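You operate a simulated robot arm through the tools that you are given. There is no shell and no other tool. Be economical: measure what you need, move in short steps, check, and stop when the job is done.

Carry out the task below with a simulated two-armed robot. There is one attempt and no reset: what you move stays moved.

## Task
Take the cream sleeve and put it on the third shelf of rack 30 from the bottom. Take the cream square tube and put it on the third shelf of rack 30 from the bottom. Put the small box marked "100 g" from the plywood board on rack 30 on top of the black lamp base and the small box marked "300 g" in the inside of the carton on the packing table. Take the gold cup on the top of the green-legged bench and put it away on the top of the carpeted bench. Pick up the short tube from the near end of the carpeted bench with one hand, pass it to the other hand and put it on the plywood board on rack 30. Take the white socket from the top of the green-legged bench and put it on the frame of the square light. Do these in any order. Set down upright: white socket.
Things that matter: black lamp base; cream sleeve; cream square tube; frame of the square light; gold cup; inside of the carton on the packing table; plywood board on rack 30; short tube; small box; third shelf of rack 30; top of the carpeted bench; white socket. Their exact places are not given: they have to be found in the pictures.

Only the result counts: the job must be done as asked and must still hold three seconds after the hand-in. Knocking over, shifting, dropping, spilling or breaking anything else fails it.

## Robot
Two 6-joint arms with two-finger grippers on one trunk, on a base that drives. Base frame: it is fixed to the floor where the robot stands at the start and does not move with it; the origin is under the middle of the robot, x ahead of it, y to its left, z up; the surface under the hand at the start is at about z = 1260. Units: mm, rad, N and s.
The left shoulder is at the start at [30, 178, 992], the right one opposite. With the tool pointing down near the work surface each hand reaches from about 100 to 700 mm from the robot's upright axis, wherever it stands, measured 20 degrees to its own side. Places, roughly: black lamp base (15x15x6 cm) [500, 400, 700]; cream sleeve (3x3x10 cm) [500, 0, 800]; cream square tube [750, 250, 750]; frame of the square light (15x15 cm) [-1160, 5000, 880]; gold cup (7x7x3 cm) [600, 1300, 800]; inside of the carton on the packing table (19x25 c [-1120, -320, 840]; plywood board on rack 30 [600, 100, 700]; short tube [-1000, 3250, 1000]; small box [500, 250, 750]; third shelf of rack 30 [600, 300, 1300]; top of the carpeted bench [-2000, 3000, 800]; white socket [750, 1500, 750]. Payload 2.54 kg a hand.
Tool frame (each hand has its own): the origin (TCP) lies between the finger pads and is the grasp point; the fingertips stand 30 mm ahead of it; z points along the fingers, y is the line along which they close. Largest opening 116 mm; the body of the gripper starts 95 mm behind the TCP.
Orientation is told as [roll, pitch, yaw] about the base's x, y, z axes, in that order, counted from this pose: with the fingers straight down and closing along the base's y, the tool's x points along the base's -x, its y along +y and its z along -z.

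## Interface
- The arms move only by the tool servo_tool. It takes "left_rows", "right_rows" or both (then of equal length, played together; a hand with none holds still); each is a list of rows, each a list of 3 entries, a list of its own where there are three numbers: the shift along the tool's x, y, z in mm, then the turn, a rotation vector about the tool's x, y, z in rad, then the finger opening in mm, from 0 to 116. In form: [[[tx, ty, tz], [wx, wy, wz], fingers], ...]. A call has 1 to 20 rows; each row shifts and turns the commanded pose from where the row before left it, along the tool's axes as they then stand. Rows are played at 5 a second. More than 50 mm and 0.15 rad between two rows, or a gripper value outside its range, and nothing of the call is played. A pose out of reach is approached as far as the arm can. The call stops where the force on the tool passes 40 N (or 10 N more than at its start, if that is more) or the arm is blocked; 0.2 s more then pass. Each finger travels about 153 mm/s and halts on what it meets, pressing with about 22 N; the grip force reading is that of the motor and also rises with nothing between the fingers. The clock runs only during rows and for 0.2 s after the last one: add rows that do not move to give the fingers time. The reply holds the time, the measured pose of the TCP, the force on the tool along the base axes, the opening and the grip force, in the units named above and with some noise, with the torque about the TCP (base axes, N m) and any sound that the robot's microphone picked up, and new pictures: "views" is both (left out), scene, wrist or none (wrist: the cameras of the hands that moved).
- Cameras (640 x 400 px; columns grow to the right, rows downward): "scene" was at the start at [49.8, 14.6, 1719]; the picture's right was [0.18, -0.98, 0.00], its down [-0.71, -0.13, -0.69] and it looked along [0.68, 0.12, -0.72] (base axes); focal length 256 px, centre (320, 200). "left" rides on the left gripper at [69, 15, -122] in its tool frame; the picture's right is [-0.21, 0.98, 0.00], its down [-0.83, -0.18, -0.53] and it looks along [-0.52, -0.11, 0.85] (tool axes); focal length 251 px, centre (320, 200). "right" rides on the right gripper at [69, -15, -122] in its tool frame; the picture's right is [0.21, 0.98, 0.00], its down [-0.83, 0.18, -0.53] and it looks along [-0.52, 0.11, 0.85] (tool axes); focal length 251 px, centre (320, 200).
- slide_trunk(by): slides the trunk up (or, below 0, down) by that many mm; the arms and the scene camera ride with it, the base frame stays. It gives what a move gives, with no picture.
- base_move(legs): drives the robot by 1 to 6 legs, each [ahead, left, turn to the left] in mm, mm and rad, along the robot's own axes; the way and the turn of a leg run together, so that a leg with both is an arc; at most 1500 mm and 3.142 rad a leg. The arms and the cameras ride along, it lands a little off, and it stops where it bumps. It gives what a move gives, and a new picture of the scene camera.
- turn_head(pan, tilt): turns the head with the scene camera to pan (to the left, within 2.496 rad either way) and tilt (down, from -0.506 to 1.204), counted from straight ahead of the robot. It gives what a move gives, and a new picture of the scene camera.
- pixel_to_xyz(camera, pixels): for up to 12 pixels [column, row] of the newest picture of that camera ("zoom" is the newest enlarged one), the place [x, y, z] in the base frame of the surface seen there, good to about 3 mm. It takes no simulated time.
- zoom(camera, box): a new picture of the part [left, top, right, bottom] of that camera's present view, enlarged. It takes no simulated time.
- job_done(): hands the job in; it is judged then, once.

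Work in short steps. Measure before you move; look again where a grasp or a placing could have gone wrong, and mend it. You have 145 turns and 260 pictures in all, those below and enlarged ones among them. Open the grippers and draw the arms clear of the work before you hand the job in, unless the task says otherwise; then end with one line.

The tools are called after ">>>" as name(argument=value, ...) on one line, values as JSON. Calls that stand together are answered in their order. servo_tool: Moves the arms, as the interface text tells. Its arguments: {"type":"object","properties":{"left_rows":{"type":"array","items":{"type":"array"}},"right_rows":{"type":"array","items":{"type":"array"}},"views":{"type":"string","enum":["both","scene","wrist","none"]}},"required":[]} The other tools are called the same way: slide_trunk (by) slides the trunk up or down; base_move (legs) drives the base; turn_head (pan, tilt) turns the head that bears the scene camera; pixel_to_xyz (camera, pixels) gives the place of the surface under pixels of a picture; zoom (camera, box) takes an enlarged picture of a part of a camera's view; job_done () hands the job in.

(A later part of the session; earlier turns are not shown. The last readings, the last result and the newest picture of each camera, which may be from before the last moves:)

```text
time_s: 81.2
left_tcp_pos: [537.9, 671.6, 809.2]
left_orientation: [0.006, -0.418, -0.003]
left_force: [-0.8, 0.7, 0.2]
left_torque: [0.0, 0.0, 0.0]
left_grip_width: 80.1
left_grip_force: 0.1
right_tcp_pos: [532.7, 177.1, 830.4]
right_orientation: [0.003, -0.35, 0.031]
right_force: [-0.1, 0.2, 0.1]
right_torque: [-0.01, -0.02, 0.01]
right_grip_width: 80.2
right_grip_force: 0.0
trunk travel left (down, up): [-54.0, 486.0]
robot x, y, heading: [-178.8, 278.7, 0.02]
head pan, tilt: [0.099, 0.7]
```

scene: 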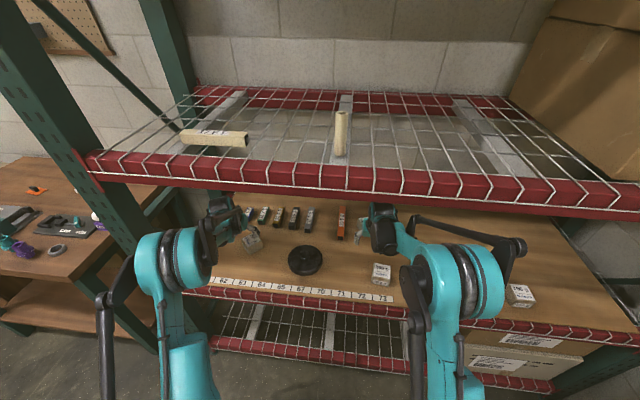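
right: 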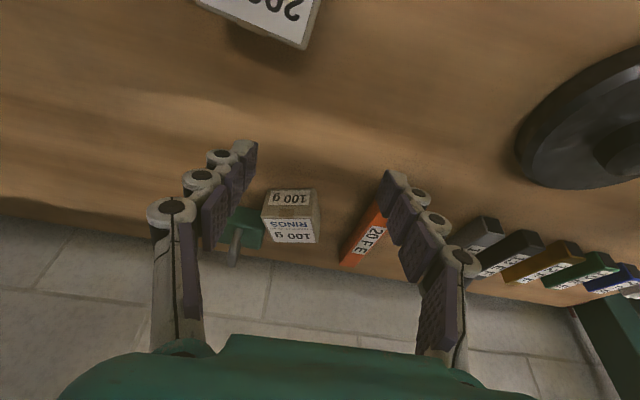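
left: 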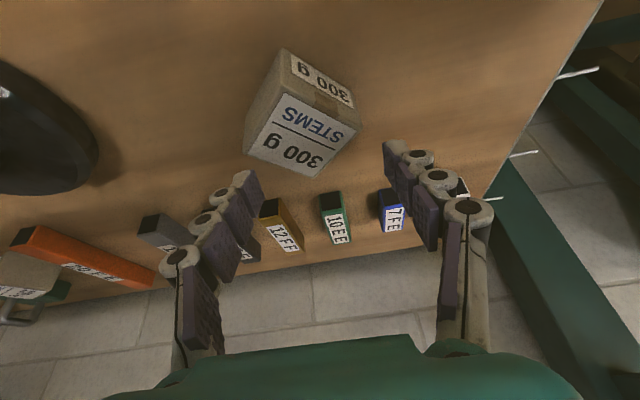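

The jolt pushed the 100 g box back to about (703,170), yawed ≈0.29, still upright; 300 g sits at ≈(535,665) rotated. I extend the right hand above the 100 g box and align tilt and yaw.

>>> servo_tool(right_rows=[[[-35, -3, 13], [0, 0, 0], 80], [[-35, -3, 13], [0, 0, 0], 80], [[-35, -3, 13], [0, 0, 0], 80], [[-35, -2, 13], [0, 0, 0], 80], [[0, 0, 0], [0, -0.1, 0], 80], [[0, 0, 0], [-0.055, 0, -0.115], 80], [[0, 0, 0], [-0.055, 0, -0.115], 80], [[0, 0, 0], [0, 0, 0], 80]], views="both")

```text
time_s: 83.0
left_tcp_pos: [537.1, 670.9, 809.6]
left_orientation: [0.006, -0.419, -0.004]
left_force: [0.5, 0.2, 0.2]
left_torque: [-0.05, 0.01, 0.01]
left_grip_width: 80.4
left_grip_force: 0.1
right_tcp_pos: [682.3, 170.2, 828.9]
right_orientation: [0.0, -0.453, 0.289]
right_force: [-0.6, -1.1, 0.1]
right_torque: [0.0, 0.0, -0.03]
right_grip_width: 79.8
right_grip_force: 0.1
trunk travel left (down, up): [-54.0, 486.0]
robot x, y, heading: [-185.4, 281.5, 0.017]
head pan, tilt: [0.099, 0.7]
```

scene: 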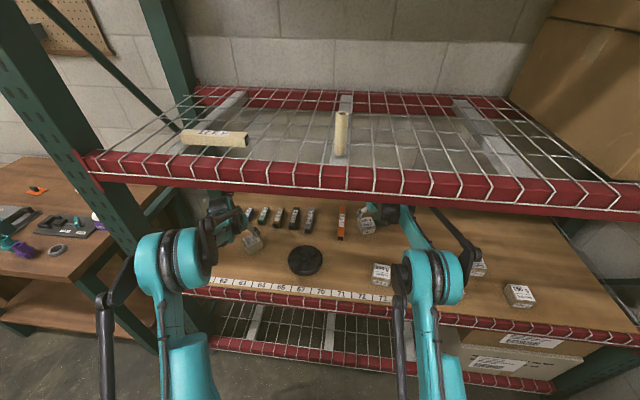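
right: 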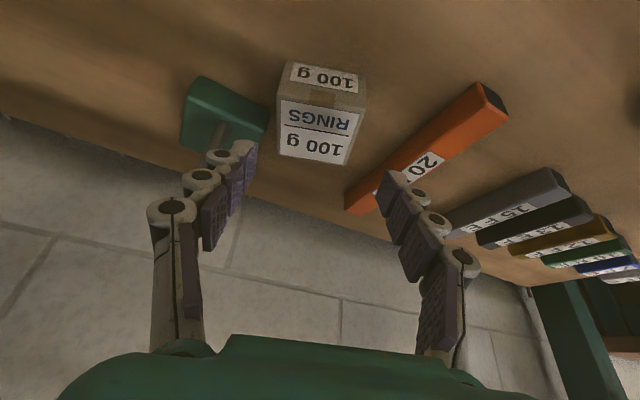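

Box and padlock are close. I enlarge and measure.

>>> zoom(camera="right", box=[160, 40, 400, 190])

>>> pixel_to_xyz(camera="right", pixels=[[284, 100], [358, 112], [345, 158], [285, 150], [318, 125], [263, 118], [205, 85], [190, 145], [240, 140], [290, 75], [360, 85], [235, 100]])

```text
2.67 times, centred on (280, 115) of right
```

zoom: 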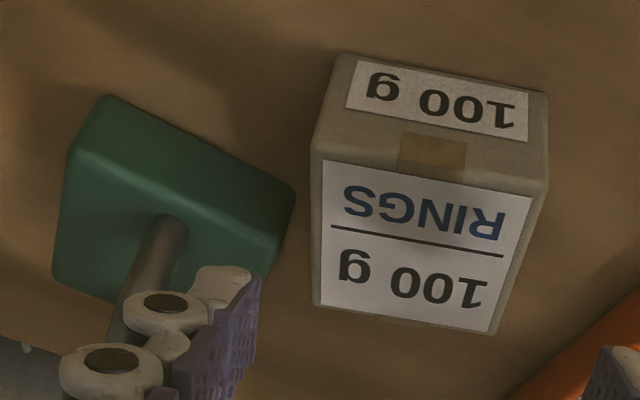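

```text
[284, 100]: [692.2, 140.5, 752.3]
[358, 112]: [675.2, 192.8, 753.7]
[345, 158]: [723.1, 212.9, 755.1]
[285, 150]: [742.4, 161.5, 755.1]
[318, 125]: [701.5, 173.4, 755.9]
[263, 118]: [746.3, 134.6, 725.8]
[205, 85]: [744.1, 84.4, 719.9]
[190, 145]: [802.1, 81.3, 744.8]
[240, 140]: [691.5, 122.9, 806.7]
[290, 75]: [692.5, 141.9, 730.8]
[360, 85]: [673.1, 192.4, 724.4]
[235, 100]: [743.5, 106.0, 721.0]
```

Box top centre (708,177), yaw≈0.35, width ≈54; padlock corner near (744,134). I align, set opening 72, and descend with the tips slightly before centre.

>>> servo_tool(right_rows=[[[-11, -2, 5], [-0.026, 0, -0.054], 72], [[12, 0, 25], [0, 0, 0], 72], [[12, 0, 25], [0, 0, 0], 72], [[0, 0, 0], [0, 0, 0], 72]], views="wrist")

```text
time_s: 84.0
left_tcp_pos: [538.0, 670.5, 810.0]
left_orientation: [0.003, -0.418, -0.004]
left_force: [-0.9, -0.4, -0.1]
left_torque: [0.03, -0.01, 0.03]
left_grip_width: 79.9
left_grip_force: 0.0
right_tcp_pos: [693.5, 173.7, 773.8]
right_orientation: [0.001, -0.452, 0.348]
right_force: [-0.1, 0.4, -0.4]
right_torque: [0.01, 0.0, 0.01]
right_grip_width: 72.2
right_grip_force: 0.1
trunk travel left (down, up): [-54.0, 486.0]
robot x, y, heading: [-186.7, 280.5, 0.021]
head pan, tilt: [0.099, 0.7]
```

right: 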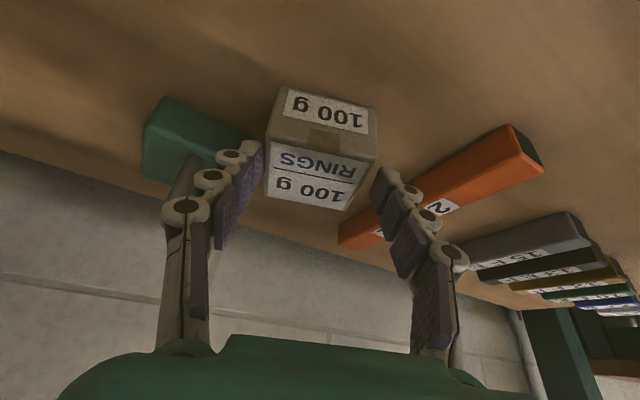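

Tips straddle the box symmetrically. Descend 29 mm more and close.

>>> servo_tool(right_rows=[[[6, 0, 13], [0, 0, 0], 72], [[6.5, 0, 13], [0, 0, 0], 72], [[0, 0, 0], [0, 0, 0], 72], [[0, 0, 0], [0, 0, 0], 40], [[0, 0, 0], [0, 0, 0], 40], [[0, 0, 0], [0, 0, 0], 40]], views="wrist")

```text
time_s: 85.4
left_tcp_pos: [537.9, 671.1, 809.9]
left_orientation: [0.004, -0.42, -0.003]
left_force: [-0.3, -0.4, 0.0]
left_torque: [0.04, -0.02, -0.01]
left_grip_width: 80.1
left_grip_force: 0.1
right_tcp_pos: [694.8, 173.5, 745.9]
right_orientation: [0.0, -0.453, 0.346]
right_force: [0.1, 0.2, 0.3]
right_torque: [0.04, 0.0, 0.02]
right_grip_width: 65.3
right_grip_force: 22.0
trunk travel left (down, up): [-54.0, 486.0]
robot x, y, heading: [-180.4, 276.8, 0.021]
head pan, tilt: [0.099, 0.7]
```

right: 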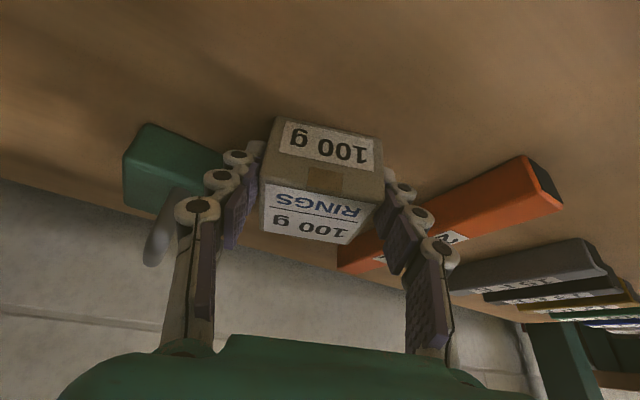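

Gripped. I lift ~110 mm and enlarge the lamp base to see its top.

>>> servo_tool(right_rows=[[[-8, 0, -16], [0, 0, 0], 40], [[-20, 0, -41], [0, 0, 0], 40], [[-20, 0, -41], [0, 0, 0], 40], [[0, 0, 0], [0, 0, 0], 40]], views="wrist")

>>> zoom(camera="scene", box=[255, 225, 355, 290])

>>> pixel_to_xyz(camera="zoom", pixels=[[320, 150], [320, 190], [320, 120], [250, 200], [390, 200], [320, 250], [320, 300], [220, 230], [430, 230], [320, 220], [290, 190], [350, 190]])

```text
time_s: 86.4
left_tcp_pos: [537.8, 671.5, 809.5]
left_orientation: [0.006, -0.418, -0.002]
left_force: [-0.3, 0.6, -1.0]
left_torque: [0.01, -0.01, -0.04]
left_grip_width: 80.0
left_grip_force: 0.1
right_tcp_pos: [694.2, 172.8, 853.8]
right_orientation: [0.002, -0.452, 0.348]
right_force: [-0.1, -0.8, -0.8]
right_torque: [0.01, 0.04, 0.01]
right_grip_width: 65.3
right_grip_force: 22.2
trunk travel left (down, up): [-54.0, 486.0]
robot x, y, heading: [-185.2, 277.8, 0.019]
head pan, tilt: [0.099, 0.7]
```

right: 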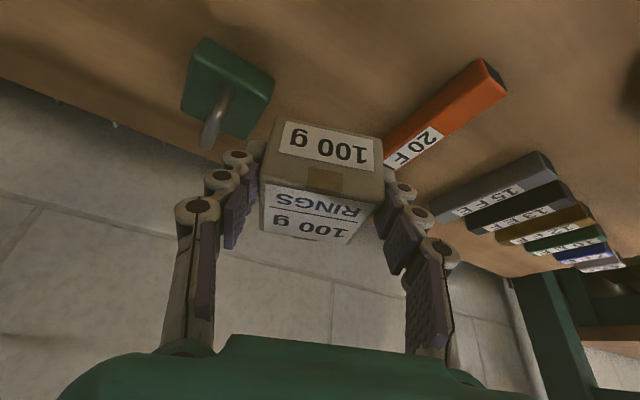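

```text
6.15 times, centred on (305, 258) of scene
```

zoom: 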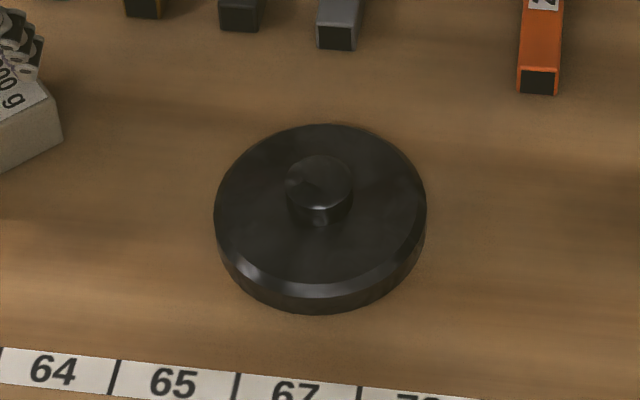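

```text
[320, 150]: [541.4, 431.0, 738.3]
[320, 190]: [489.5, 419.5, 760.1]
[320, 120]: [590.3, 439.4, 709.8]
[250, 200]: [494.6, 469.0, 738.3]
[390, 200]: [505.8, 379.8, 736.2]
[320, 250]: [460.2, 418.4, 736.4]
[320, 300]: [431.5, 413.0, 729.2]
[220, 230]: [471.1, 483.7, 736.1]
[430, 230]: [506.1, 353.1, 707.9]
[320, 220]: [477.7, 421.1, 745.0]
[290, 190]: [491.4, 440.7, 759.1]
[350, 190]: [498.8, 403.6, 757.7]
```

Lamp base: disc top 737, hub Ø≈42 at z≈759, centre ≈(497,421). Before moving the base I also want the 300 g box with the left hand; measure its corners.

>>> pixel_to_xyz(camera="left", pixels=[[284, 93], [354, 128], [318, 172], [251, 150], [303, 135]])

```text
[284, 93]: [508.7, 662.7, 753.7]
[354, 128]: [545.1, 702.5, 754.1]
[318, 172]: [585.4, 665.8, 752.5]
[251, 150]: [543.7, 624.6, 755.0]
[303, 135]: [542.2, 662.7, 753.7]
```

300 g box centre (546,664), rotated ≈47°. I yaw the left hand +0.81 above it.

>>> servo_tool(left_rows=[[[-8, -16, -18], [0, 0, 0], 80], [[0, 0, 0], [-0.055, 0, -0.123], 80], [[0, 0, 0], [-0.055, 0, -0.123], 80], [[0, 0, 0], [-0.055, 0, -0.123], 80], [[0, 0, 0], [-0.055, 0, -0.123], 80], [[0, 0, 0], [-0.055, 0, -0.123], 80], [[0, 0, 0], [-0.055, 0, -0.123], 80], [[0, 0, 0], [0, 0, 0], 80]], views="wrist")

```text
time_s: 88.2
left_tcp_pos: [538.5, 656.7, 828.3]
left_orientation: [0.006, -0.425, 0.806]
left_force: [-0.6, -0.1, -0.1]
left_torque: [0.02, -0.02, 0.0]
left_grip_width: 80.2
left_grip_force: 0.1
right_tcp_pos: [694.7, 173.2, 853.7]
right_orientation: [0.001, -0.452, 0.348]
right_force: [0.1, -0.6, -0.9]
right_torque: [0.0, -0.01, 0.02]
right_grip_width: 65.2
right_grip_force: 22.1
trunk travel left (down, up): [-54.0, 486.0]
robot x, y, heading: [-182.1, 278.5, 0.022]
head pan, tilt: [0.099, 0.7]
```

left: 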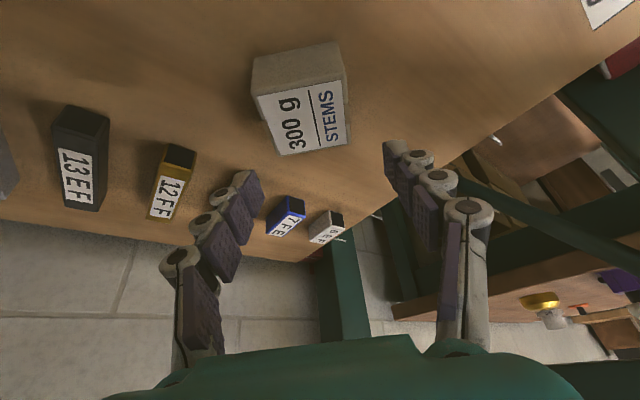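

Aligned. Descend 82 mm and close.

>>> servo_tool(left_rows=[[[11, 0, 25], [0, 0, 0], 76], [[11, 0, 25], [0, 0, 0], 76], [[11, 0, 25], [0, 0, 0], 76], [[0, 0, 0], [0, 0, 0], 76], [[0, 0, 0], [0, 0, 0], 40], [[0, 0, 0], [0, 0, 0], 40], [[0, 0, 0], [0, 0, 0], 40]], views="wrist")

```text
time_s: 89.8
left_tcp_pos: [537.0, 656.1, 748.5]
left_orientation: [0.005, -0.424, 0.806]
left_force: [-1.6, -1.9, 1.4]
left_torque: [0.01, -0.07, -0.05]
left_grip_width: 65.4
left_grip_force: 22.2
right_tcp_pos: [695.0, 172.8, 853.5]
right_orientation: [0.001, -0.453, 0.348]
right_force: [0.7, -0.3, -0.6]
right_torque: [-0.01, 0.02, -0.01]
right_grip_width: 65.1
right_grip_force: 21.6
trunk travel left (down, up): [-54.0, 486.0]
robot x, y, heading: [-184.2, 280.2, 0.019]
head pan, tilt: [0.099, 0.7]
```

left: 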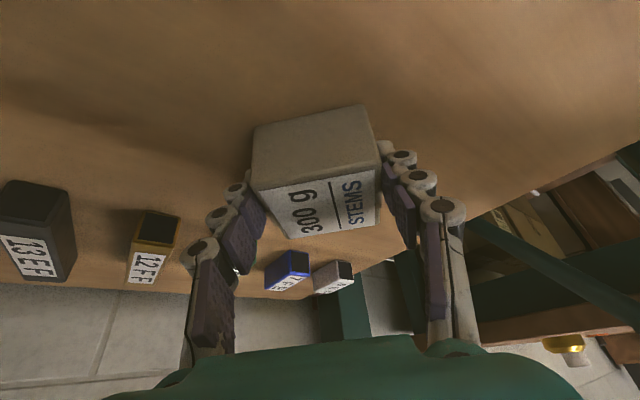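

Gripped. Lift the left box, back the base 200, then shift the right hand toward the lamp base.

>>> servo_tool(left_rows=[[[-7, 0, -15], [0, 0, 0], 40], [[-14, 0, -32], [0, 0, 0], 40], [[-14, 0, -32], [0, 0, 0], 40], [[-5, 0, -11], [0, 0, 0], 40]], views="wrist")

>>> base_move(legs=[[-200, 0, 0]])

>>> pixel_to_xyz(camera="scene", pixels=[[130, 180], [110, 100], [160, 290], [60, 260]])

```text
time_s: 90.8
left_tcp_pos: [537.7, 655.1, 844.0]
left_orientation: [0.005, -0.423, 0.806]
left_force: [-0.3, -0.2, -3.3]
left_torque: [-0.01, 0.04, 0.02]
left_grip_width: 65.5
left_grip_force: 22.4
right_tcp_pos: [694.6, 173.1, 854.6]
right_orientation: [0.001, -0.452, 0.347]
right_force: [0.7, -0.2, -1.7]
right_torque: [-0.02, 0.02, -0.02]
right_grip_width: 65.2
right_grip_force: 21.9
trunk travel left (down, up): [-54.0, 486.0]
robot x, y, heading: [-181.2, 276.0, 0.018]
head pan, tilt: [0.099, 0.7]
```

left: 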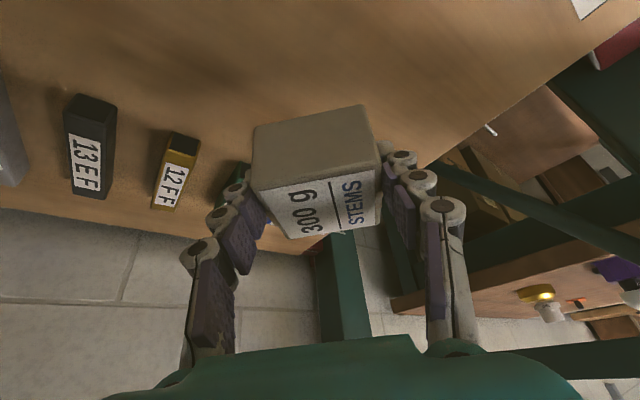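

```text
time_s: 92.3
left_tcp_pos: [338.6, 651.4, 846.1]
left_orientation: [0.004, -0.425, 0.809]
left_force: [0.1, 0.5, -2.8]
left_torque: [-0.06, 0.02, -0.04]
left_grip_width: 65.5
left_grip_force: 22.7
right_tcp_pos: [497.0, 171.0, 856.0]
right_orientation: [-0.001, -0.452, 0.35]
right_force: [-0.1, -0.3, -1.4]
right_torque: [-0.02, -0.03, -0.01]
right_grip_width: 65.1
right_grip_force: 21.8
trunk travel left (down, up): [-54.0, 486.0]
robot x, y, heading: [-380.5, 271.8, 0.02]
head pan, tilt: [0.099, 0.7]
```

scene: 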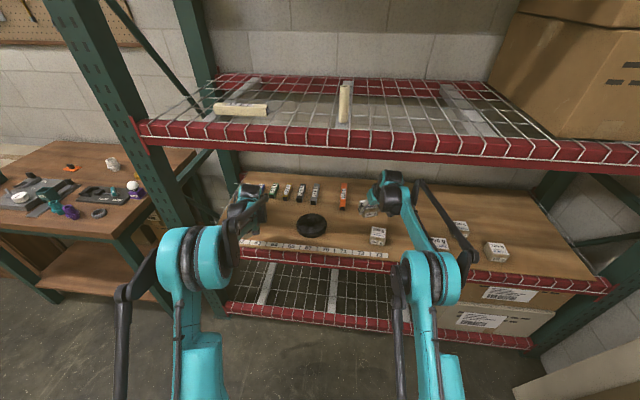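

```text
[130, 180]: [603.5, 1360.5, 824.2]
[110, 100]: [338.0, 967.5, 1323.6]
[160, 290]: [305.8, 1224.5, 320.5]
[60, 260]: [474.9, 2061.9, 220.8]
```

Upright is at y≈920–970; a left drive of 130 is safe. Then I measure the hub again for the final approach.

>>> base_move(legs=[[0, 130, -0.015]])

>>> turn_head(pan=-0.1, tilt=0.85)

>>> zoom(camera="scene", box=[260, 100, 420, 200])

```text
time_s: 93.6
left_tcp_pos: [343.2, 771.2, 844.9]
left_orientation: [0.004, -0.421, 0.794]
left_force: [-1.4, 0.4, -2.8]
left_torque: [-0.05, 0.0, 0.0]
left_grip_width: 65.6
left_grip_force: 21.8
right_tcp_pos: [494.6, 286.8, 855.0]
right_orientation: [-0.001, -0.449, 0.336]
right_force: [0.6, 0.9, -0.5]
right_torque: [-0.06, 0.04, -0.01]
right_grip_width: 65.4
right_grip_force: 21.5
trunk travel left (down, up): [-54.0, 486.0]
robot x, y, heading: [-378.9, 401.6, 0.015]
head pan, tilt: [0.099, 0.7]
```

scene: 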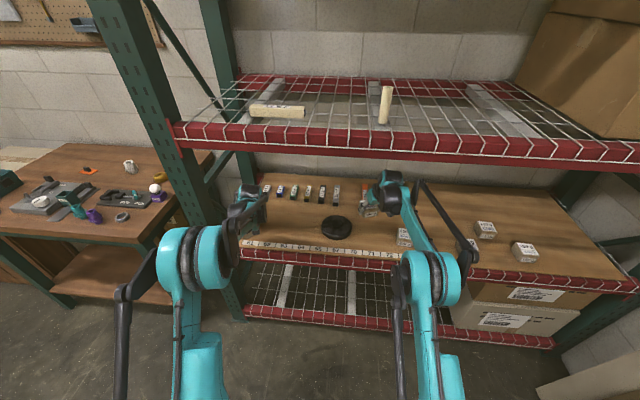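

```text
time_s: 94.3
left_tcp_pos: [343.9, 770.9, 844.7]
left_orientation: [0.005, -0.422, 0.793]
left_force: [0.4, -0.1, -2.7]
left_torque: [-0.02, 0.02, -0.03]
left_grip_width: 65.3
left_grip_force: 21.8
right_tcp_pos: [494.5, 287.1, 854.5]
right_orientation: [0.002, -0.454, 0.336]
right_force: [0.5, 0.7, -1.6]
right_torque: [-0.01, 0.01, -0.05]
right_grip_width: 65.1
right_grip_force: 21.6
trunk travel left (down, up): [-54.0, 486.0]
robot x, y, heading: [-381.0, 400.8, 0.006]
head pan, tilt: [-0.099, 0.85]
```

scene: 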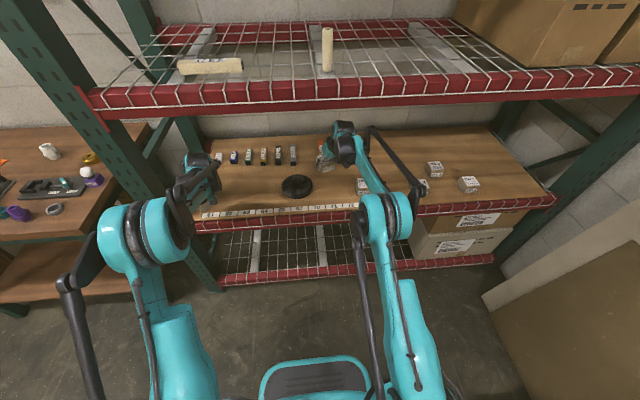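

```text
4.00 times, centred on (340, 150) of scene
```

zoom: 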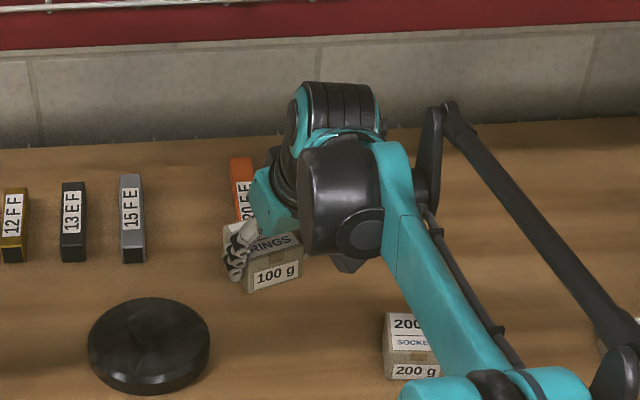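

Move the right hand over the hub (about (482,414)), keeping ~35 mm clearance, then look.

>>> servo_tool(right_rows=[[[-6, 42, 7], [0, 0, 0], 40], [[-6, 42, 7], [0, 0, 0], 40], [[-6, 42, 7], [0, 0, 0], 40], [[0, 0, 0], [0, 0, 0], 40]], views="both")

>>> zoom(camera="scene", box=[240, 120, 400, 220])

```text
time_s: 95.3
left_tcp_pos: [344.6, 769.7, 845.4]
left_orientation: [0.006, -0.422, 0.794]
left_force: [1.1, -0.4, -3.0]
left_torque: [-0.02, 0.01, -0.02]
left_grip_width: 65.6
left_grip_force: 22.1
right_tcp_pos: [478.1, 413.4, 842.3]
right_orientation: [-0.001, -0.454, 0.335]
right_force: [-0.4, -0.3, -1.0]
right_torque: [0.01, 0.04, -0.02]
right_grip_width: 65.3
right_grip_force: 22.2
trunk travel left (down, up): [-54.0, 486.0]
robot x, y, heading: [-379.7, 403.4, 0.009]
head pan, tilt: [-0.099, 0.85]
```

scene: 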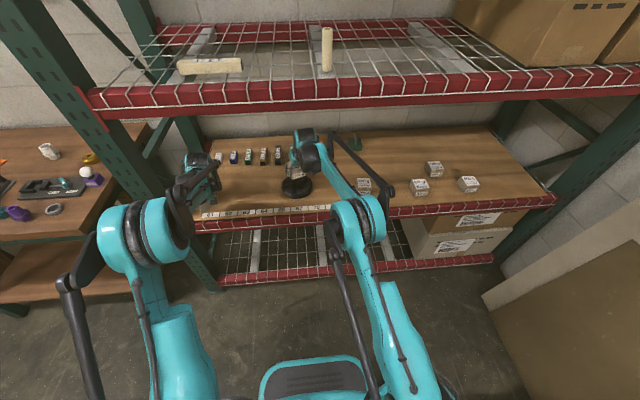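
right: 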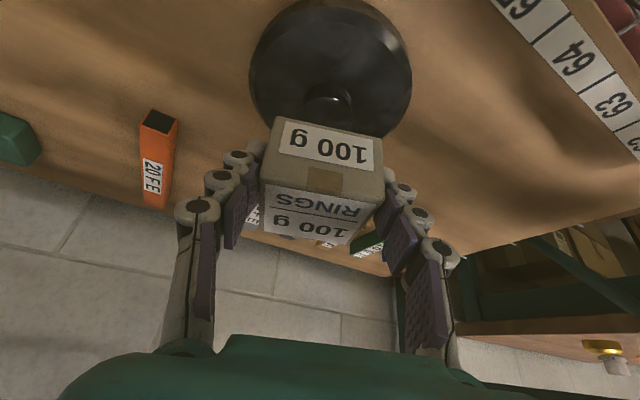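

```text
4.00 times, centred on (320, 170) of scene
```

zoom: 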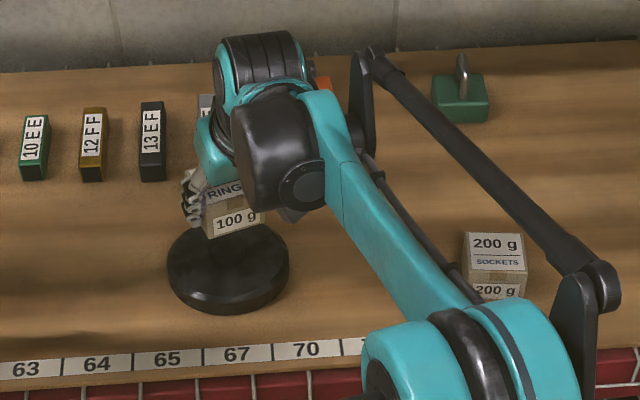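

Measure disc edge, hub and box positions in the right view to fix the offset.

>>> pixel_to_xyz(camera="right", pixels=[[330, 92], [310, 100], [345, 100], [328, 15], [262, 70], [400, 70], [330, 60], [272, 183], [382, 203], [350, 238], [265, 228], [320, 200]])

```text
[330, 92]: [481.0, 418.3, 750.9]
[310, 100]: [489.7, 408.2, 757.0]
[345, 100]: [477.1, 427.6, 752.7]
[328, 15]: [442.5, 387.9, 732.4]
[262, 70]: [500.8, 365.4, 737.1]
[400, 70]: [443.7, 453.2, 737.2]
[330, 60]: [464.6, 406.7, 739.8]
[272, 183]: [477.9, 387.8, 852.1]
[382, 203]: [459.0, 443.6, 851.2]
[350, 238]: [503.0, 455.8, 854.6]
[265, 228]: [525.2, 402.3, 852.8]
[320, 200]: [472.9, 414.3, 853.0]
```

Box centre (491,422), hub centre ≈(498,422). Shift 6 mm and lower to just above the hub, then creep to contact.

>>> servo_tool(right_rows=[[[-5, -2, 2.5], [0, 0, 0], 40], [[9, 0, 18], [0, 0, 0], 40], [[7.5, 0, 15], [0, 0, 0], 40], [[2, 0, 4], [0, 0, 0], 40], [[0, 0, 0], [0, 0, 0], 40]], views="none")

>>> servo_tool(right_rows=[[[1.7, 0, 3.6], [0, 0, 0], 40], [[1.3, 0, 2.7], [0, 0, 0], 40], [[0, 0, 0], [0, 0, 0], 40]], views="wrist")

```text
time_s: 96.5
left_tcp_pos: [344.3, 770.7, 845.6]
left_orientation: [0.005, -0.423, 0.794]
left_force: [0.0, 0.8, -3.2]
left_torque: [-0.05, 0.0, -0.02]
left_grip_width: 65.4
left_grip_force: 22.3
right_tcp_pos: [483.1, 414.4, 800.3]
right_orientation: [0.001, -0.452, 0.336]
right_force: [0.7, 0.4, -1.2]
right_torque: [-0.02, 0.01, 0.0]
right_grip_width: 65.1
right_grip_force: 22.1
trunk travel left (down, up): [-54.0, 486.0]
robot x, y, heading: [-383.8, 405.1, 0.007]
head pan, tilt: [-0.099, 0.85]
```

```text
time_s: 97.3
left_tcp_pos: [343.1, 770.0, 844.8]
left_orientation: [0.003, -0.425, 0.797]
left_force: [-0.8, 0.5, -2.8]
left_torque: [-0.04, 0.0, 0.01]
left_grip_width: 65.4
left_grip_force: 21.8
right_tcp_pos: [482.5, 412.8, 795.4]
right_orientation: [-0.002, -0.453, 0.334]
right_force: [7.6, 0.1, 16.5]
right_torque: [0.06, -0.37, -0.05]
right_grip_width: 65.5
right_grip_force: 21.6
trunk travel left (down, up): [-54.0, 486.0]
robot x, y, heading: [-378.5, 401.1, 0.007]
head pan, tilt: [-0.099, 0.85]
```

right: 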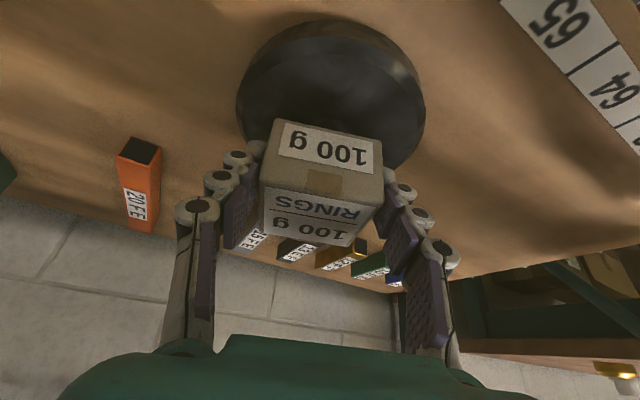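

Contact (16 N). Relax 1.5 mm, open wide and see.

>>> servo_tool(right_rows=[[[-0.6, 0, -1.2], [0, 0, 0], 40], [[0, 0, 0], [0, 0, 0], 75], [[0, 0, 0], [0, 0, 0], 90], [[0, 0, 0], [0, 0, 0], 90]], views="wrist")

```text
time_s: 98.3
left_tcp_pos: [344.3, 771.0, 844.4]
left_orientation: [0.004, -0.422, 0.794]
left_force: [-0.2, 0.8, -1.8]
left_torque: [-0.02, 0.03, -0.01]
left_grip_width: 65.4
left_grip_force: 21.9
right_tcp_pos: [482.6, 413.4, 795.3]
right_orientation: [0.0, -0.452, 0.336]
right_force: [0.6, -0.3, -0.2]
right_torque: [-0.02, -0.03, 0.03]
right_grip_width: 90.2
right_grip_force: 0.2
trunk travel left (down, up): [-54.0, 486.0]
robot x, y, heading: [-379.5, 401.0, 0.008]
head pan, tilt: [-0.099, 0.85]
```

right: 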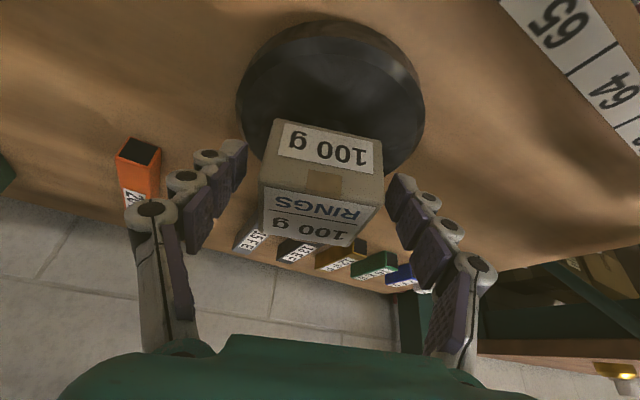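

The box stands on the hub. Retract the right hand straight along its axis and drive back 350.

>>> servo_tool(right_rows=[[[0, 0, -30], [0, 0, 0], 90], [[0, 0, -45], [0, 0, 0], 90], [[0, 0, -45], [0, 0, 0], 90]], views="none")

>>> base_move(legs=[[-350, 0, 0]])

>>> zoom(camera="scene", box=[190, 60, 510, 260])

```text
time_s: 99.1
left_tcp_pos: [343.3, 770.4, 845.2]
left_orientation: [0.004, -0.424, 0.795]
left_force: [-0.2, -0.2, -3.0]
left_torque: [-0.05, 0.02, 0.01]
left_grip_width: 65.5
left_grip_force: 22.3
right_tcp_pos: [431.9, 396.2, 905.8]
right_orientation: [0.001, -0.453, 0.334]
right_force: [0.2, -0.4, -0.7]
right_torque: [-0.01, 0.04, -0.01]
right_grip_width: 90.2
right_grip_force: 0.1
trunk travel left (down, up): [-54.0, 486.0]
robot x, y, heading: [-382.8, 404.4, 0.007]
head pan, tilt: [-0.099, 0.85]
```

```text
time_s: 101.4
left_tcp_pos: [0.9, 766.9, 846.0]
left_orientation: [0.006, -0.423, 0.792]
left_force: [0.1, -0.7, -2.6]
left_torque: [-0.04, 0.02, 0.0]
left_grip_width: 65.5
left_grip_force: 22.2
right_tcp_pos: [88.0, 393.2, 904.7]
right_orientation: [0.002, -0.452, 0.333]
right_force: [-0.4, 0.2, 0.1]
right_torque: [-0.01, -0.02, -0.03]
right_grip_width: 89.8
right_grip_force: 0.0
trunk travel left (down, up): [-54.0, 486.0]
robot x, y, heading: [-722.1, 397.6, 0.002]
head pan, tilt: [-0.099, 0.85]
```

scene: 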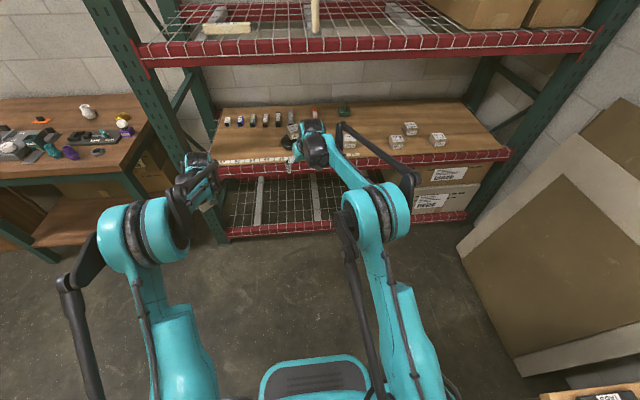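

```text
2.00 times, centred on (350, 160) of scene
```

zoom: 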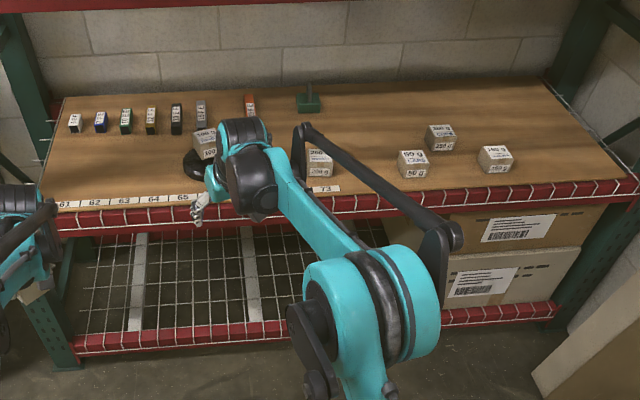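

100 g sits on the lamp base. Now the 300 g box to the carton: raise the trunk 300, turn to face the packing table and move beside the carton.

>>> slide_trunk(by=300)

>>> base_move(legs=[[0, 0, -1.571], [0, -500, 0]])

>>> turn_head(pan=0.2, tilt=0.9)

```text
time_s: 104.4
left_tcp_pos: [2.0, 766.9, 1144.8]
left_orientation: [0.006, -0.423, 0.792]
left_force: [0.4, 0.6, -3.1]
left_torque: [0.0, 0.09, -0.03]
left_grip_width: 65.6
left_grip_force: 22.2
right_tcp_pos: [89.0, 393.3, 1203.9]
right_orientation: [0.0, -0.452, 0.335]
right_force: [-0.2, 0.6, -0.1]
right_torque: [-0.03, -0.01, 0.0]
right_grip_width: 90.1
right_grip_force: 0.1
trunk travel left (down, up): [-354.0, 186.0]
robot x, y, heading: [-723.2, 395.1, 0.007]
head pan, tilt: [-0.099, 0.85]
```

```text
time_s: 110.6
left_tcp_pos: [-771.2, -341.1, 1146.4]
left_orientation: [0.007, -0.426, -0.806]
left_force: [-0.3, -0.5, -1.9]
left_torque: [0.06, -0.11, 0.02]
left_grip_width: 65.2
left_grip_force: 21.5
right_tcp_pos: [-1146.6, -419.1, 1204.7]
right_orientation: [0.004, -0.45, -1.265]
right_force: [-1.3, 0.4, 0.5]
right_torque: [-0.03, -0.13, 0.07]
right_grip_width: 89.9
right_grip_force: 0.0
trunk travel left (down, up): [-354.0, 186.0]
robot x, y, heading: [-1112.7, 392.0, -1.587]
head pan, tilt: [-0.099, 0.85]
stopped in leg 2: the robot was blocked; the commanded pose is now the measured one
```

scene: 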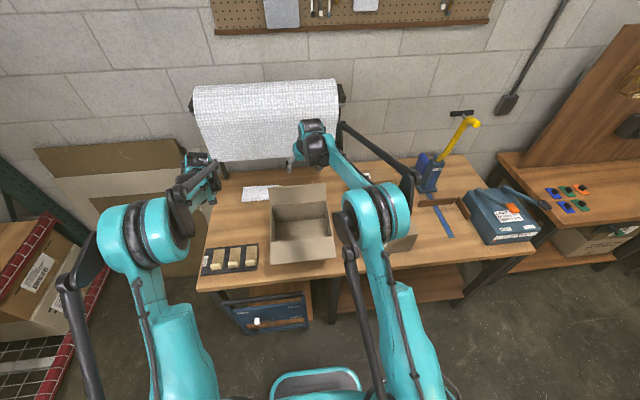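

```text
time_s: 111.4
left_tcp_pos: [-762.1, -340.2, 1145.9]
left_orientation: [0.003, -0.422, -0.801]
left_force: [0.6, 0.1, -2.9]
left_torque: [0.0, 0.09, 0.01]
left_grip_width: 65.6
left_grip_force: 22.1
right_tcp_pos: [-1138.7, -419.2, 1204.4]
right_orientation: [0.0, -0.451, -1.261]
right_force: [0.5, -0.3, -0.3]
right_torque: [-0.02, 0.01, -0.02]
right_grip_width: 90.1
right_grip_force: 0.1
trunk travel left (down, up): [-354.0, 186.0]
robot x, y, heading: [-1111.1, 394.2, -1.585]
head pan, tilt: [0.201, 0.901]
```

scene: 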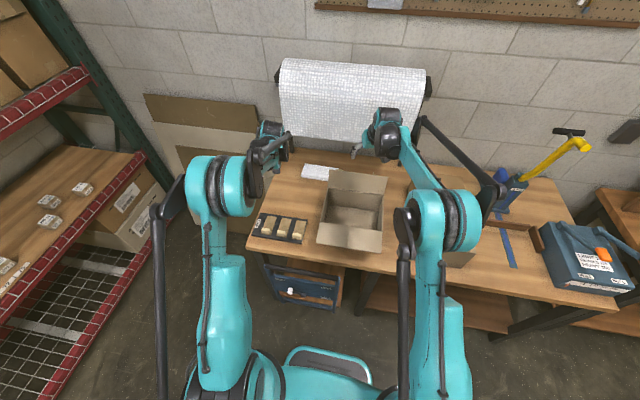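

The base got blocked at x≈-1111. I look right to see what was bumped.

>>> turn_head(pan=-1.4, tilt=0.9)

>>> pixel_to_xyz(camera="scene", pixels=[[320, 200], [320, 300], [200, 200], [440, 200], [320, 100], [480, 300]])

```text
time_s: 113.1
left_tcp_pos: [-764.1, -340.2, 1145.0]
left_orientation: [0.003, -0.423, -0.804]
left_force: [-1.1, -0.4, -2.6]
left_torque: [0.05, 0.05, 0.04]
left_grip_width: 65.6
left_grip_force: 22.3
right_tcp_pos: [-1140.0, -418.4, 1204.7]
right_orientation: [0.001, -0.452, -1.261]
right_force: [-0.3, -0.1, -0.1]
right_torque: [0.03, -0.03, -0.03]
right_grip_width: 90.2
right_grip_force: 0.1
trunk travel left (down, up): [-354.0, 186.0]
robot x, y, heading: [-1114.5, 396.3, -1.587]
head pan, tilt: [-1.4, 0.901]
```

scene: 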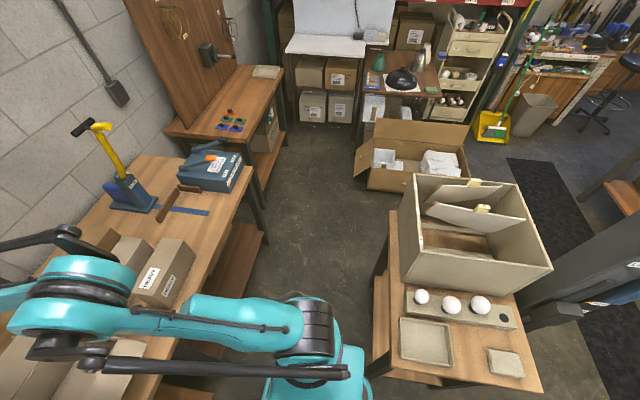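

```text
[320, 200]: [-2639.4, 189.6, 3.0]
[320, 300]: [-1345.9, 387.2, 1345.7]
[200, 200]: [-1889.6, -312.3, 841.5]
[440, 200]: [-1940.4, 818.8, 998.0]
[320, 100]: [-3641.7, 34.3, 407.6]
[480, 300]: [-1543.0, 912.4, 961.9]
```

The small stand (near y≥620) blocked the base; bulbs are still standing. I drive ahead 150, away from it, then right 90, and view the carton.

>>> base_move(legs=[[150, 0, 0], [0, -90, 0]])

>>> turn_head(pan=0.15, tilt=1.0)

>>> zoom(camera="scene", box=[220, 100, 460, 250])

```text
time_s: 114.5
left_tcp_pos: [-766.7, -478.2, 1145.4]
left_orientation: [0.005, -0.421, -0.802]
left_force: [-0.3, -0.6, -3.5]
left_torque: [0.05, 0.01, 0.02]
left_grip_width: 65.5
left_grip_force: 22.2
right_tcp_pos: [-1142.5, -552.0, 1202.7]
right_orientation: [0.003, -0.432, -1.266]
right_force: [0.1, 1.7, -1.6]
right_torque: [0.04, -0.04, -0.09]
right_grip_width: 90.9
right_grip_force: 0.2
trunk travel left (down, up): [-354.0, 186.0]
robot x, y, heading: [-1118.9, 252.9, -1.588]
head pan, tilt: [-1.4, 0.901]
stopped in leg 1: the force on the tool passed its limit at 62 N (the readings are from after the stop); the commanded pose is now the measured one
```

scene: 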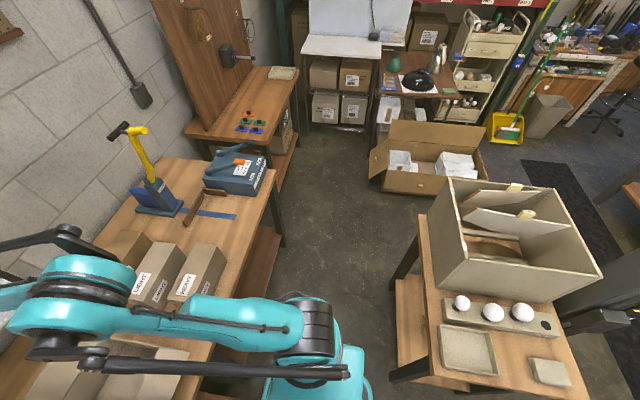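

```text
time_s: 116.1
left_tcp_pos: [-765.4, -477.4, 1145.4]
left_orientation: [0.003, -0.424, -0.801]
left_force: [-0.9, 0.1, -2.5]
left_torque: [0.03, 0.02, 0.02]
left_grip_width: 65.8
left_grip_force: 22.5
right_tcp_pos: [-1142.0, -552.3, 1202.6]
right_orientation: [0.006, -0.435, -1.265]
right_force: [0.3, 3.9, -0.1]
right_torque: [0.07, -0.01, -0.22]
right_grip_width: 90.4
right_grip_force: 0.3
trunk travel left (down, up): [-354.0, 186.0]
robot x, y, heading: [-1117.7, 256.1, -1.59]
head pan, tilt: [0.15, 1.0]
```

scene: 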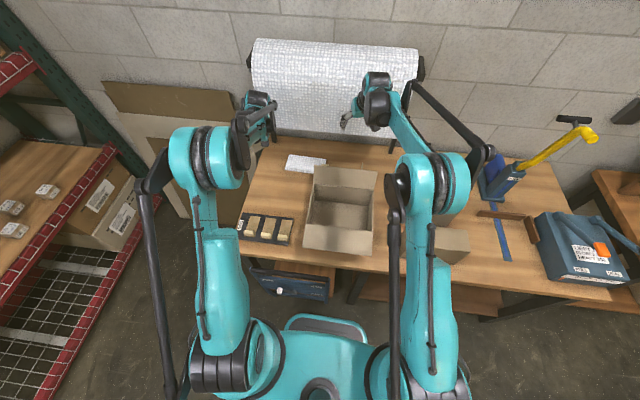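

```text
2.67 times, centred on (340, 175) of scene
```

zoom: 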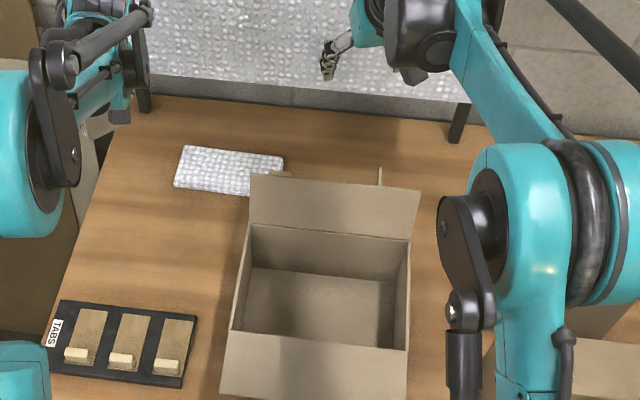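

The right hand touched the bubble-wrap roll. I pull the right hand back 180 mm and measure the carton.

>>> servo_tool(right_rows=[[[40, 0, -19], [0, 0, 0], 90], [[40, 0, -19], [0, 0, 0], 90], [[40, 0, -19], [0, 0, 0], 90], [[40, 0, -19], [0, 0, 0], 90], [[40, 0, -19], [0, 0, 0], 90]], views="none")

>>> pixel_to_xyz(camera="zoom", pixels=[[253, 176], [418, 190], [250, 228], [410, 245], [232, 330], [408, 345], [320, 300], [260, 290], [380, 320], [320, 380], [320, 340], [100, 200]])

```text
time_s: 117.3
left_tcp_pos: [-766.8, -475.9, 1145.8]
left_orientation: [0.005, -0.423, -0.802]
left_force: [-0.8, 0.4, -1.9]
left_torque: [-0.02, 0.04, 0.0]
left_grip_width: 65.4
left_grip_force: 22.2
right_tcp_pos: [-1208.7, -338.6, 1204.8]
right_orientation: [0.004, -0.438, -1.266]
right_force: [0.3, 1.3, 0.5]
right_torque: [0.01, -0.01, 0.02]
right_grip_width: 89.9
right_grip_force: 0.0
trunk travel left (down, up): [-354.0, 186.0]
robot x, y, heading: [-1115.2, 255.7, -1.588]
head pan, tilt: [0.15, 1.0]
```

```text
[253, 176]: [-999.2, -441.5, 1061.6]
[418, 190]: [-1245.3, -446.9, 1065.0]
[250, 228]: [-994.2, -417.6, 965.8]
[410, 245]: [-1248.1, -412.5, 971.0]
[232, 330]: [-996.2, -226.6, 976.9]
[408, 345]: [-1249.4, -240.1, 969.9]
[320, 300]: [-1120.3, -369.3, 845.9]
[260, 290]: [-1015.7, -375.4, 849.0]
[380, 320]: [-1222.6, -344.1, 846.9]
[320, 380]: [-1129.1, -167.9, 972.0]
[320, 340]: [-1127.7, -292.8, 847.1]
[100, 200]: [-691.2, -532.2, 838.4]
```

Carton interior x −1248…−995, y −413…−228, floor 847, rim 970, back flap up to 1062. I move right 100, then turn the left tool to ψ≈-1.3 and steeper.

>>> base_move(legs=[[0, -100, 0]])

>>> servo_tool(left_rows=[[[0, 0, 0], [0.05, 0, 0.114], 40], [[0, 0, 0], [0.05, 0, 0.114], 40], [[0, 0, 0], [0.05, 0, 0.114], 40], [[0, 0, 0], [0.05, 0, 0.114], 40], [[0, 0, 0], [0, 0.11, 0], 40], [[0, 0, 0], [0, 0.11, 0], 40], [[0, 0, 0], [0, 0, 0], 40]], views="scene")

```text
time_s: 118.5
left_tcp_pos: [-867.6, -476.7, 1146.3]
left_orientation: [0.006, -0.423, -0.803]
left_force: [-0.6, 0.6, -2.4]
left_torque: [0.07, 0.02, 0.0]
left_grip_width: 65.5
left_grip_force: 21.8
right_tcp_pos: [-1309.3, -337.2, 1203.4]
right_orientation: [0.005, -0.435, -1.267]
right_force: [-0.1, 0.3, 0.0]
right_torque: [-0.01, -0.01, 0.05]
right_grip_width: 90.1
right_grip_force: 0.0
trunk travel left (down, up): [-354.0, 186.0]
robot x, y, heading: [-1214.0, 257.9, -1.587]
head pan, tilt: [0.15, 1.0]
```

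scene: 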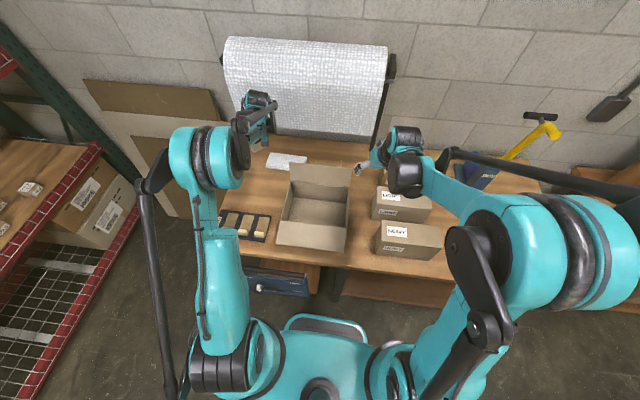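

```text
time_s: 120.0
left_tcp_pos: [-867.5, -475.8, 1144.4]
left_orientation: [0.01, -0.199, -1.3]
left_force: [0.9, 0.4, -2.8]
left_torque: [0.0, 0.01, 0.0]
left_grip_width: 65.4
left_grip_force: 22.3
right_tcp_pos: [-1309.2, -338.5, 1204.7]
right_orientation: [0.006, -0.434, -1.268]
right_force: [0.2, -0.1, 0.6]
right_torque: [0.01, 0.0, -0.01]
right_grip_width: 90.0
right_grip_force: 0.1
trunk travel left (down, up): [-354.0, 186.0]
robot x, y, heading: [-1214.6, 259.1, -1.593]
head pan, tilt: [0.15, 1.0]
```

scene: 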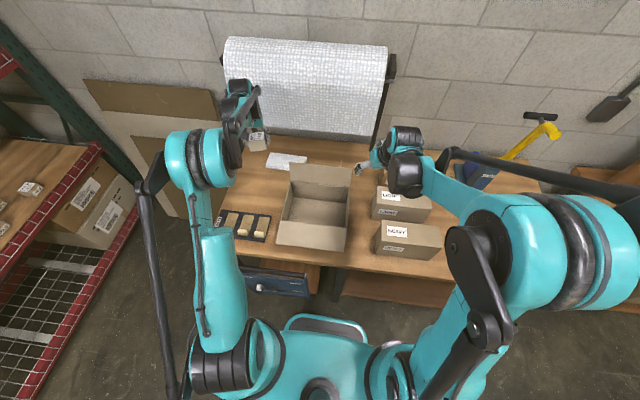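

Carry the left box over the carton (target TCP (-1118,-306)), moving the right hand aside.

>>> servo_tool(left_rows=[[[32.3, -28, -6.6], [0, 0, 0], 40], [[32.3, -28, -6.6], [0, 0, 0], 40], [[32.3, -28, -6.6], [0, 0, 0], 40], [[32.3, -28, -6.6], [0, 0, 0], 40], [[32.3, -28, -6.6], [0, 0, 0], 40], [[32.3, -28, -6.6], [0, 0, 0], 40], [[32.3, -28, -6.6], [0, 0, 0], 40], [[0, 0, 0], [0, 0, 0], 40]], right_rows=[[[0, -30, 0], [0, 0, 0], 90], [[0, -30, 0], [0, 0, 0], 90], [[0, -30, 0], [0, 0, 0], 90], [[0, -10, 0], [0, 0, 0], 90], [[0, 0, 0], [0, 0, 0], 90], [[0, 0, 0], [0, 0, 0], 90], [[0, 0, 0], [0, 0, 0], 90], [[0, 0, 0], [0, 0, 0], 90]], views="both")

```text
time_s: 121.8
left_tcp_pos: [-1118.1, -307.0, 1141.5]
left_orientation: [0.01, -0.199, -1.298]
left_force: [-0.3, 0.6, -2.5]
left_torque: [0.04, 0.0, -0.02]
left_grip_width: 65.4
left_grip_force: 21.9
right_tcp_pos: [-1405.6, -370.5, 1203.3]
right_orientation: [0.004, -0.433, -1.267]
right_force: [0.3, 0.3, -0.6]
right_torque: [0.0, 0.04, 0.01]
right_grip_width: 90.1
right_grip_force: 0.0
trunk travel left (down, up): [-354.0, 186.0]
robot x, y, heading: [-1219.0, 258.9, -1.586]
head pan, tilt: [0.15, 1.0]
```

scene: 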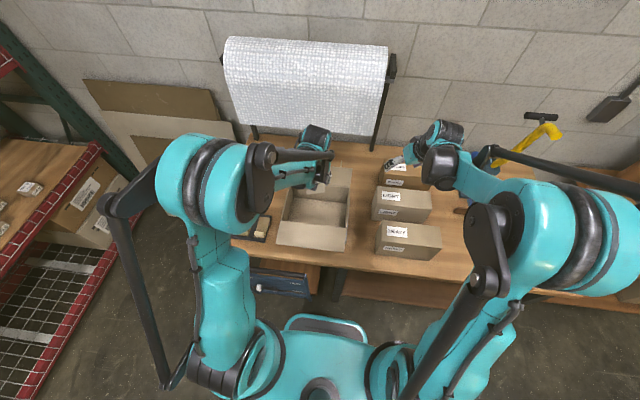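
right: 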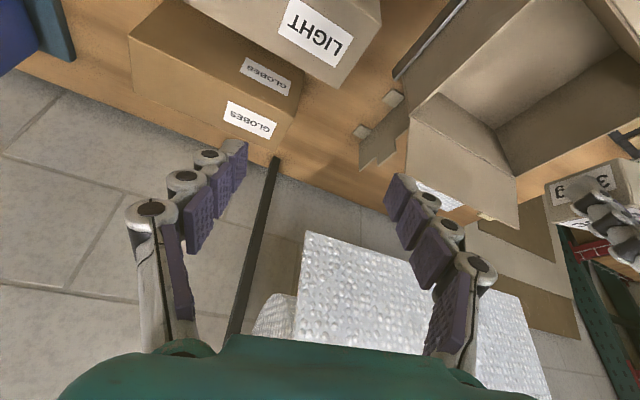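
left: 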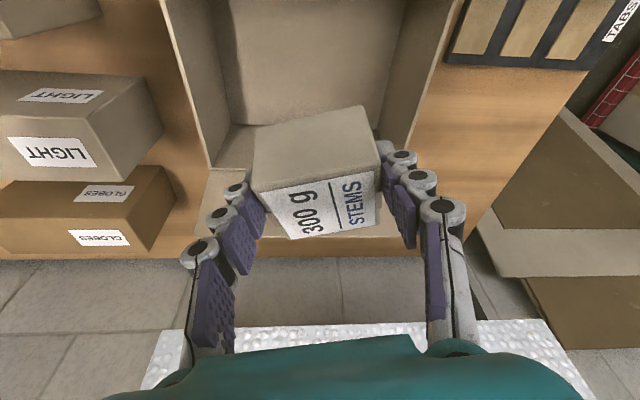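

Lower 225 mm straight down into the carton.

>>> servo_tool(left_rows=[[[9, 0, 44], [0, 0, 0], 40], [[9, 0, 44], [0, 0, 0], 40], [[9, 0, 44], [0, 0, 0], 40], [[9, 0, 44], [0, 0, 0], 40], [[9, 0, 44], [0, 0, 0], 40], [[0, 0, 0], [0, 0, 0], 40]], views="both")

```text
time_s: 123.2
left_tcp_pos: [-1116.9, -305.4, 919.7]
left_orientation: [0.008, -0.201, -1.3]
left_force: [0.2, 0.9, -3.7]
left_torque: [0.05, 0.05, 0.02]
left_grip_width: 65.7
left_grip_force: 21.8
right_tcp_pos: [-1404.9, -367.4, 1203.6]
right_orientation: [0.005, -0.435, -1.267]
right_force: [-0.3, 0.4, -0.4]
right_torque: [0.04, 0.05, -0.03]
right_grip_width: 90.0
right_grip_force: 0.1
trunk travel left (down, up): [-354.0, 186.0]
robot x, y, heading: [-1219.8, 253.0, -1.583]
head pan, tilt: [0.15, 1.0]
```

scene: 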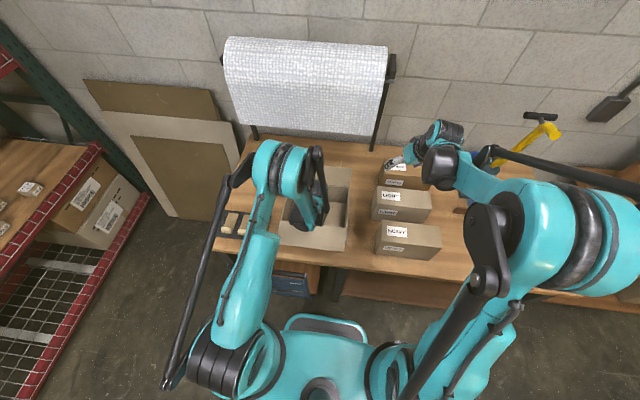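
left: 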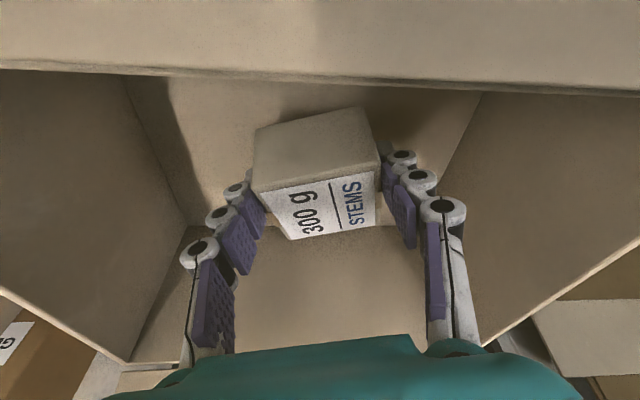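

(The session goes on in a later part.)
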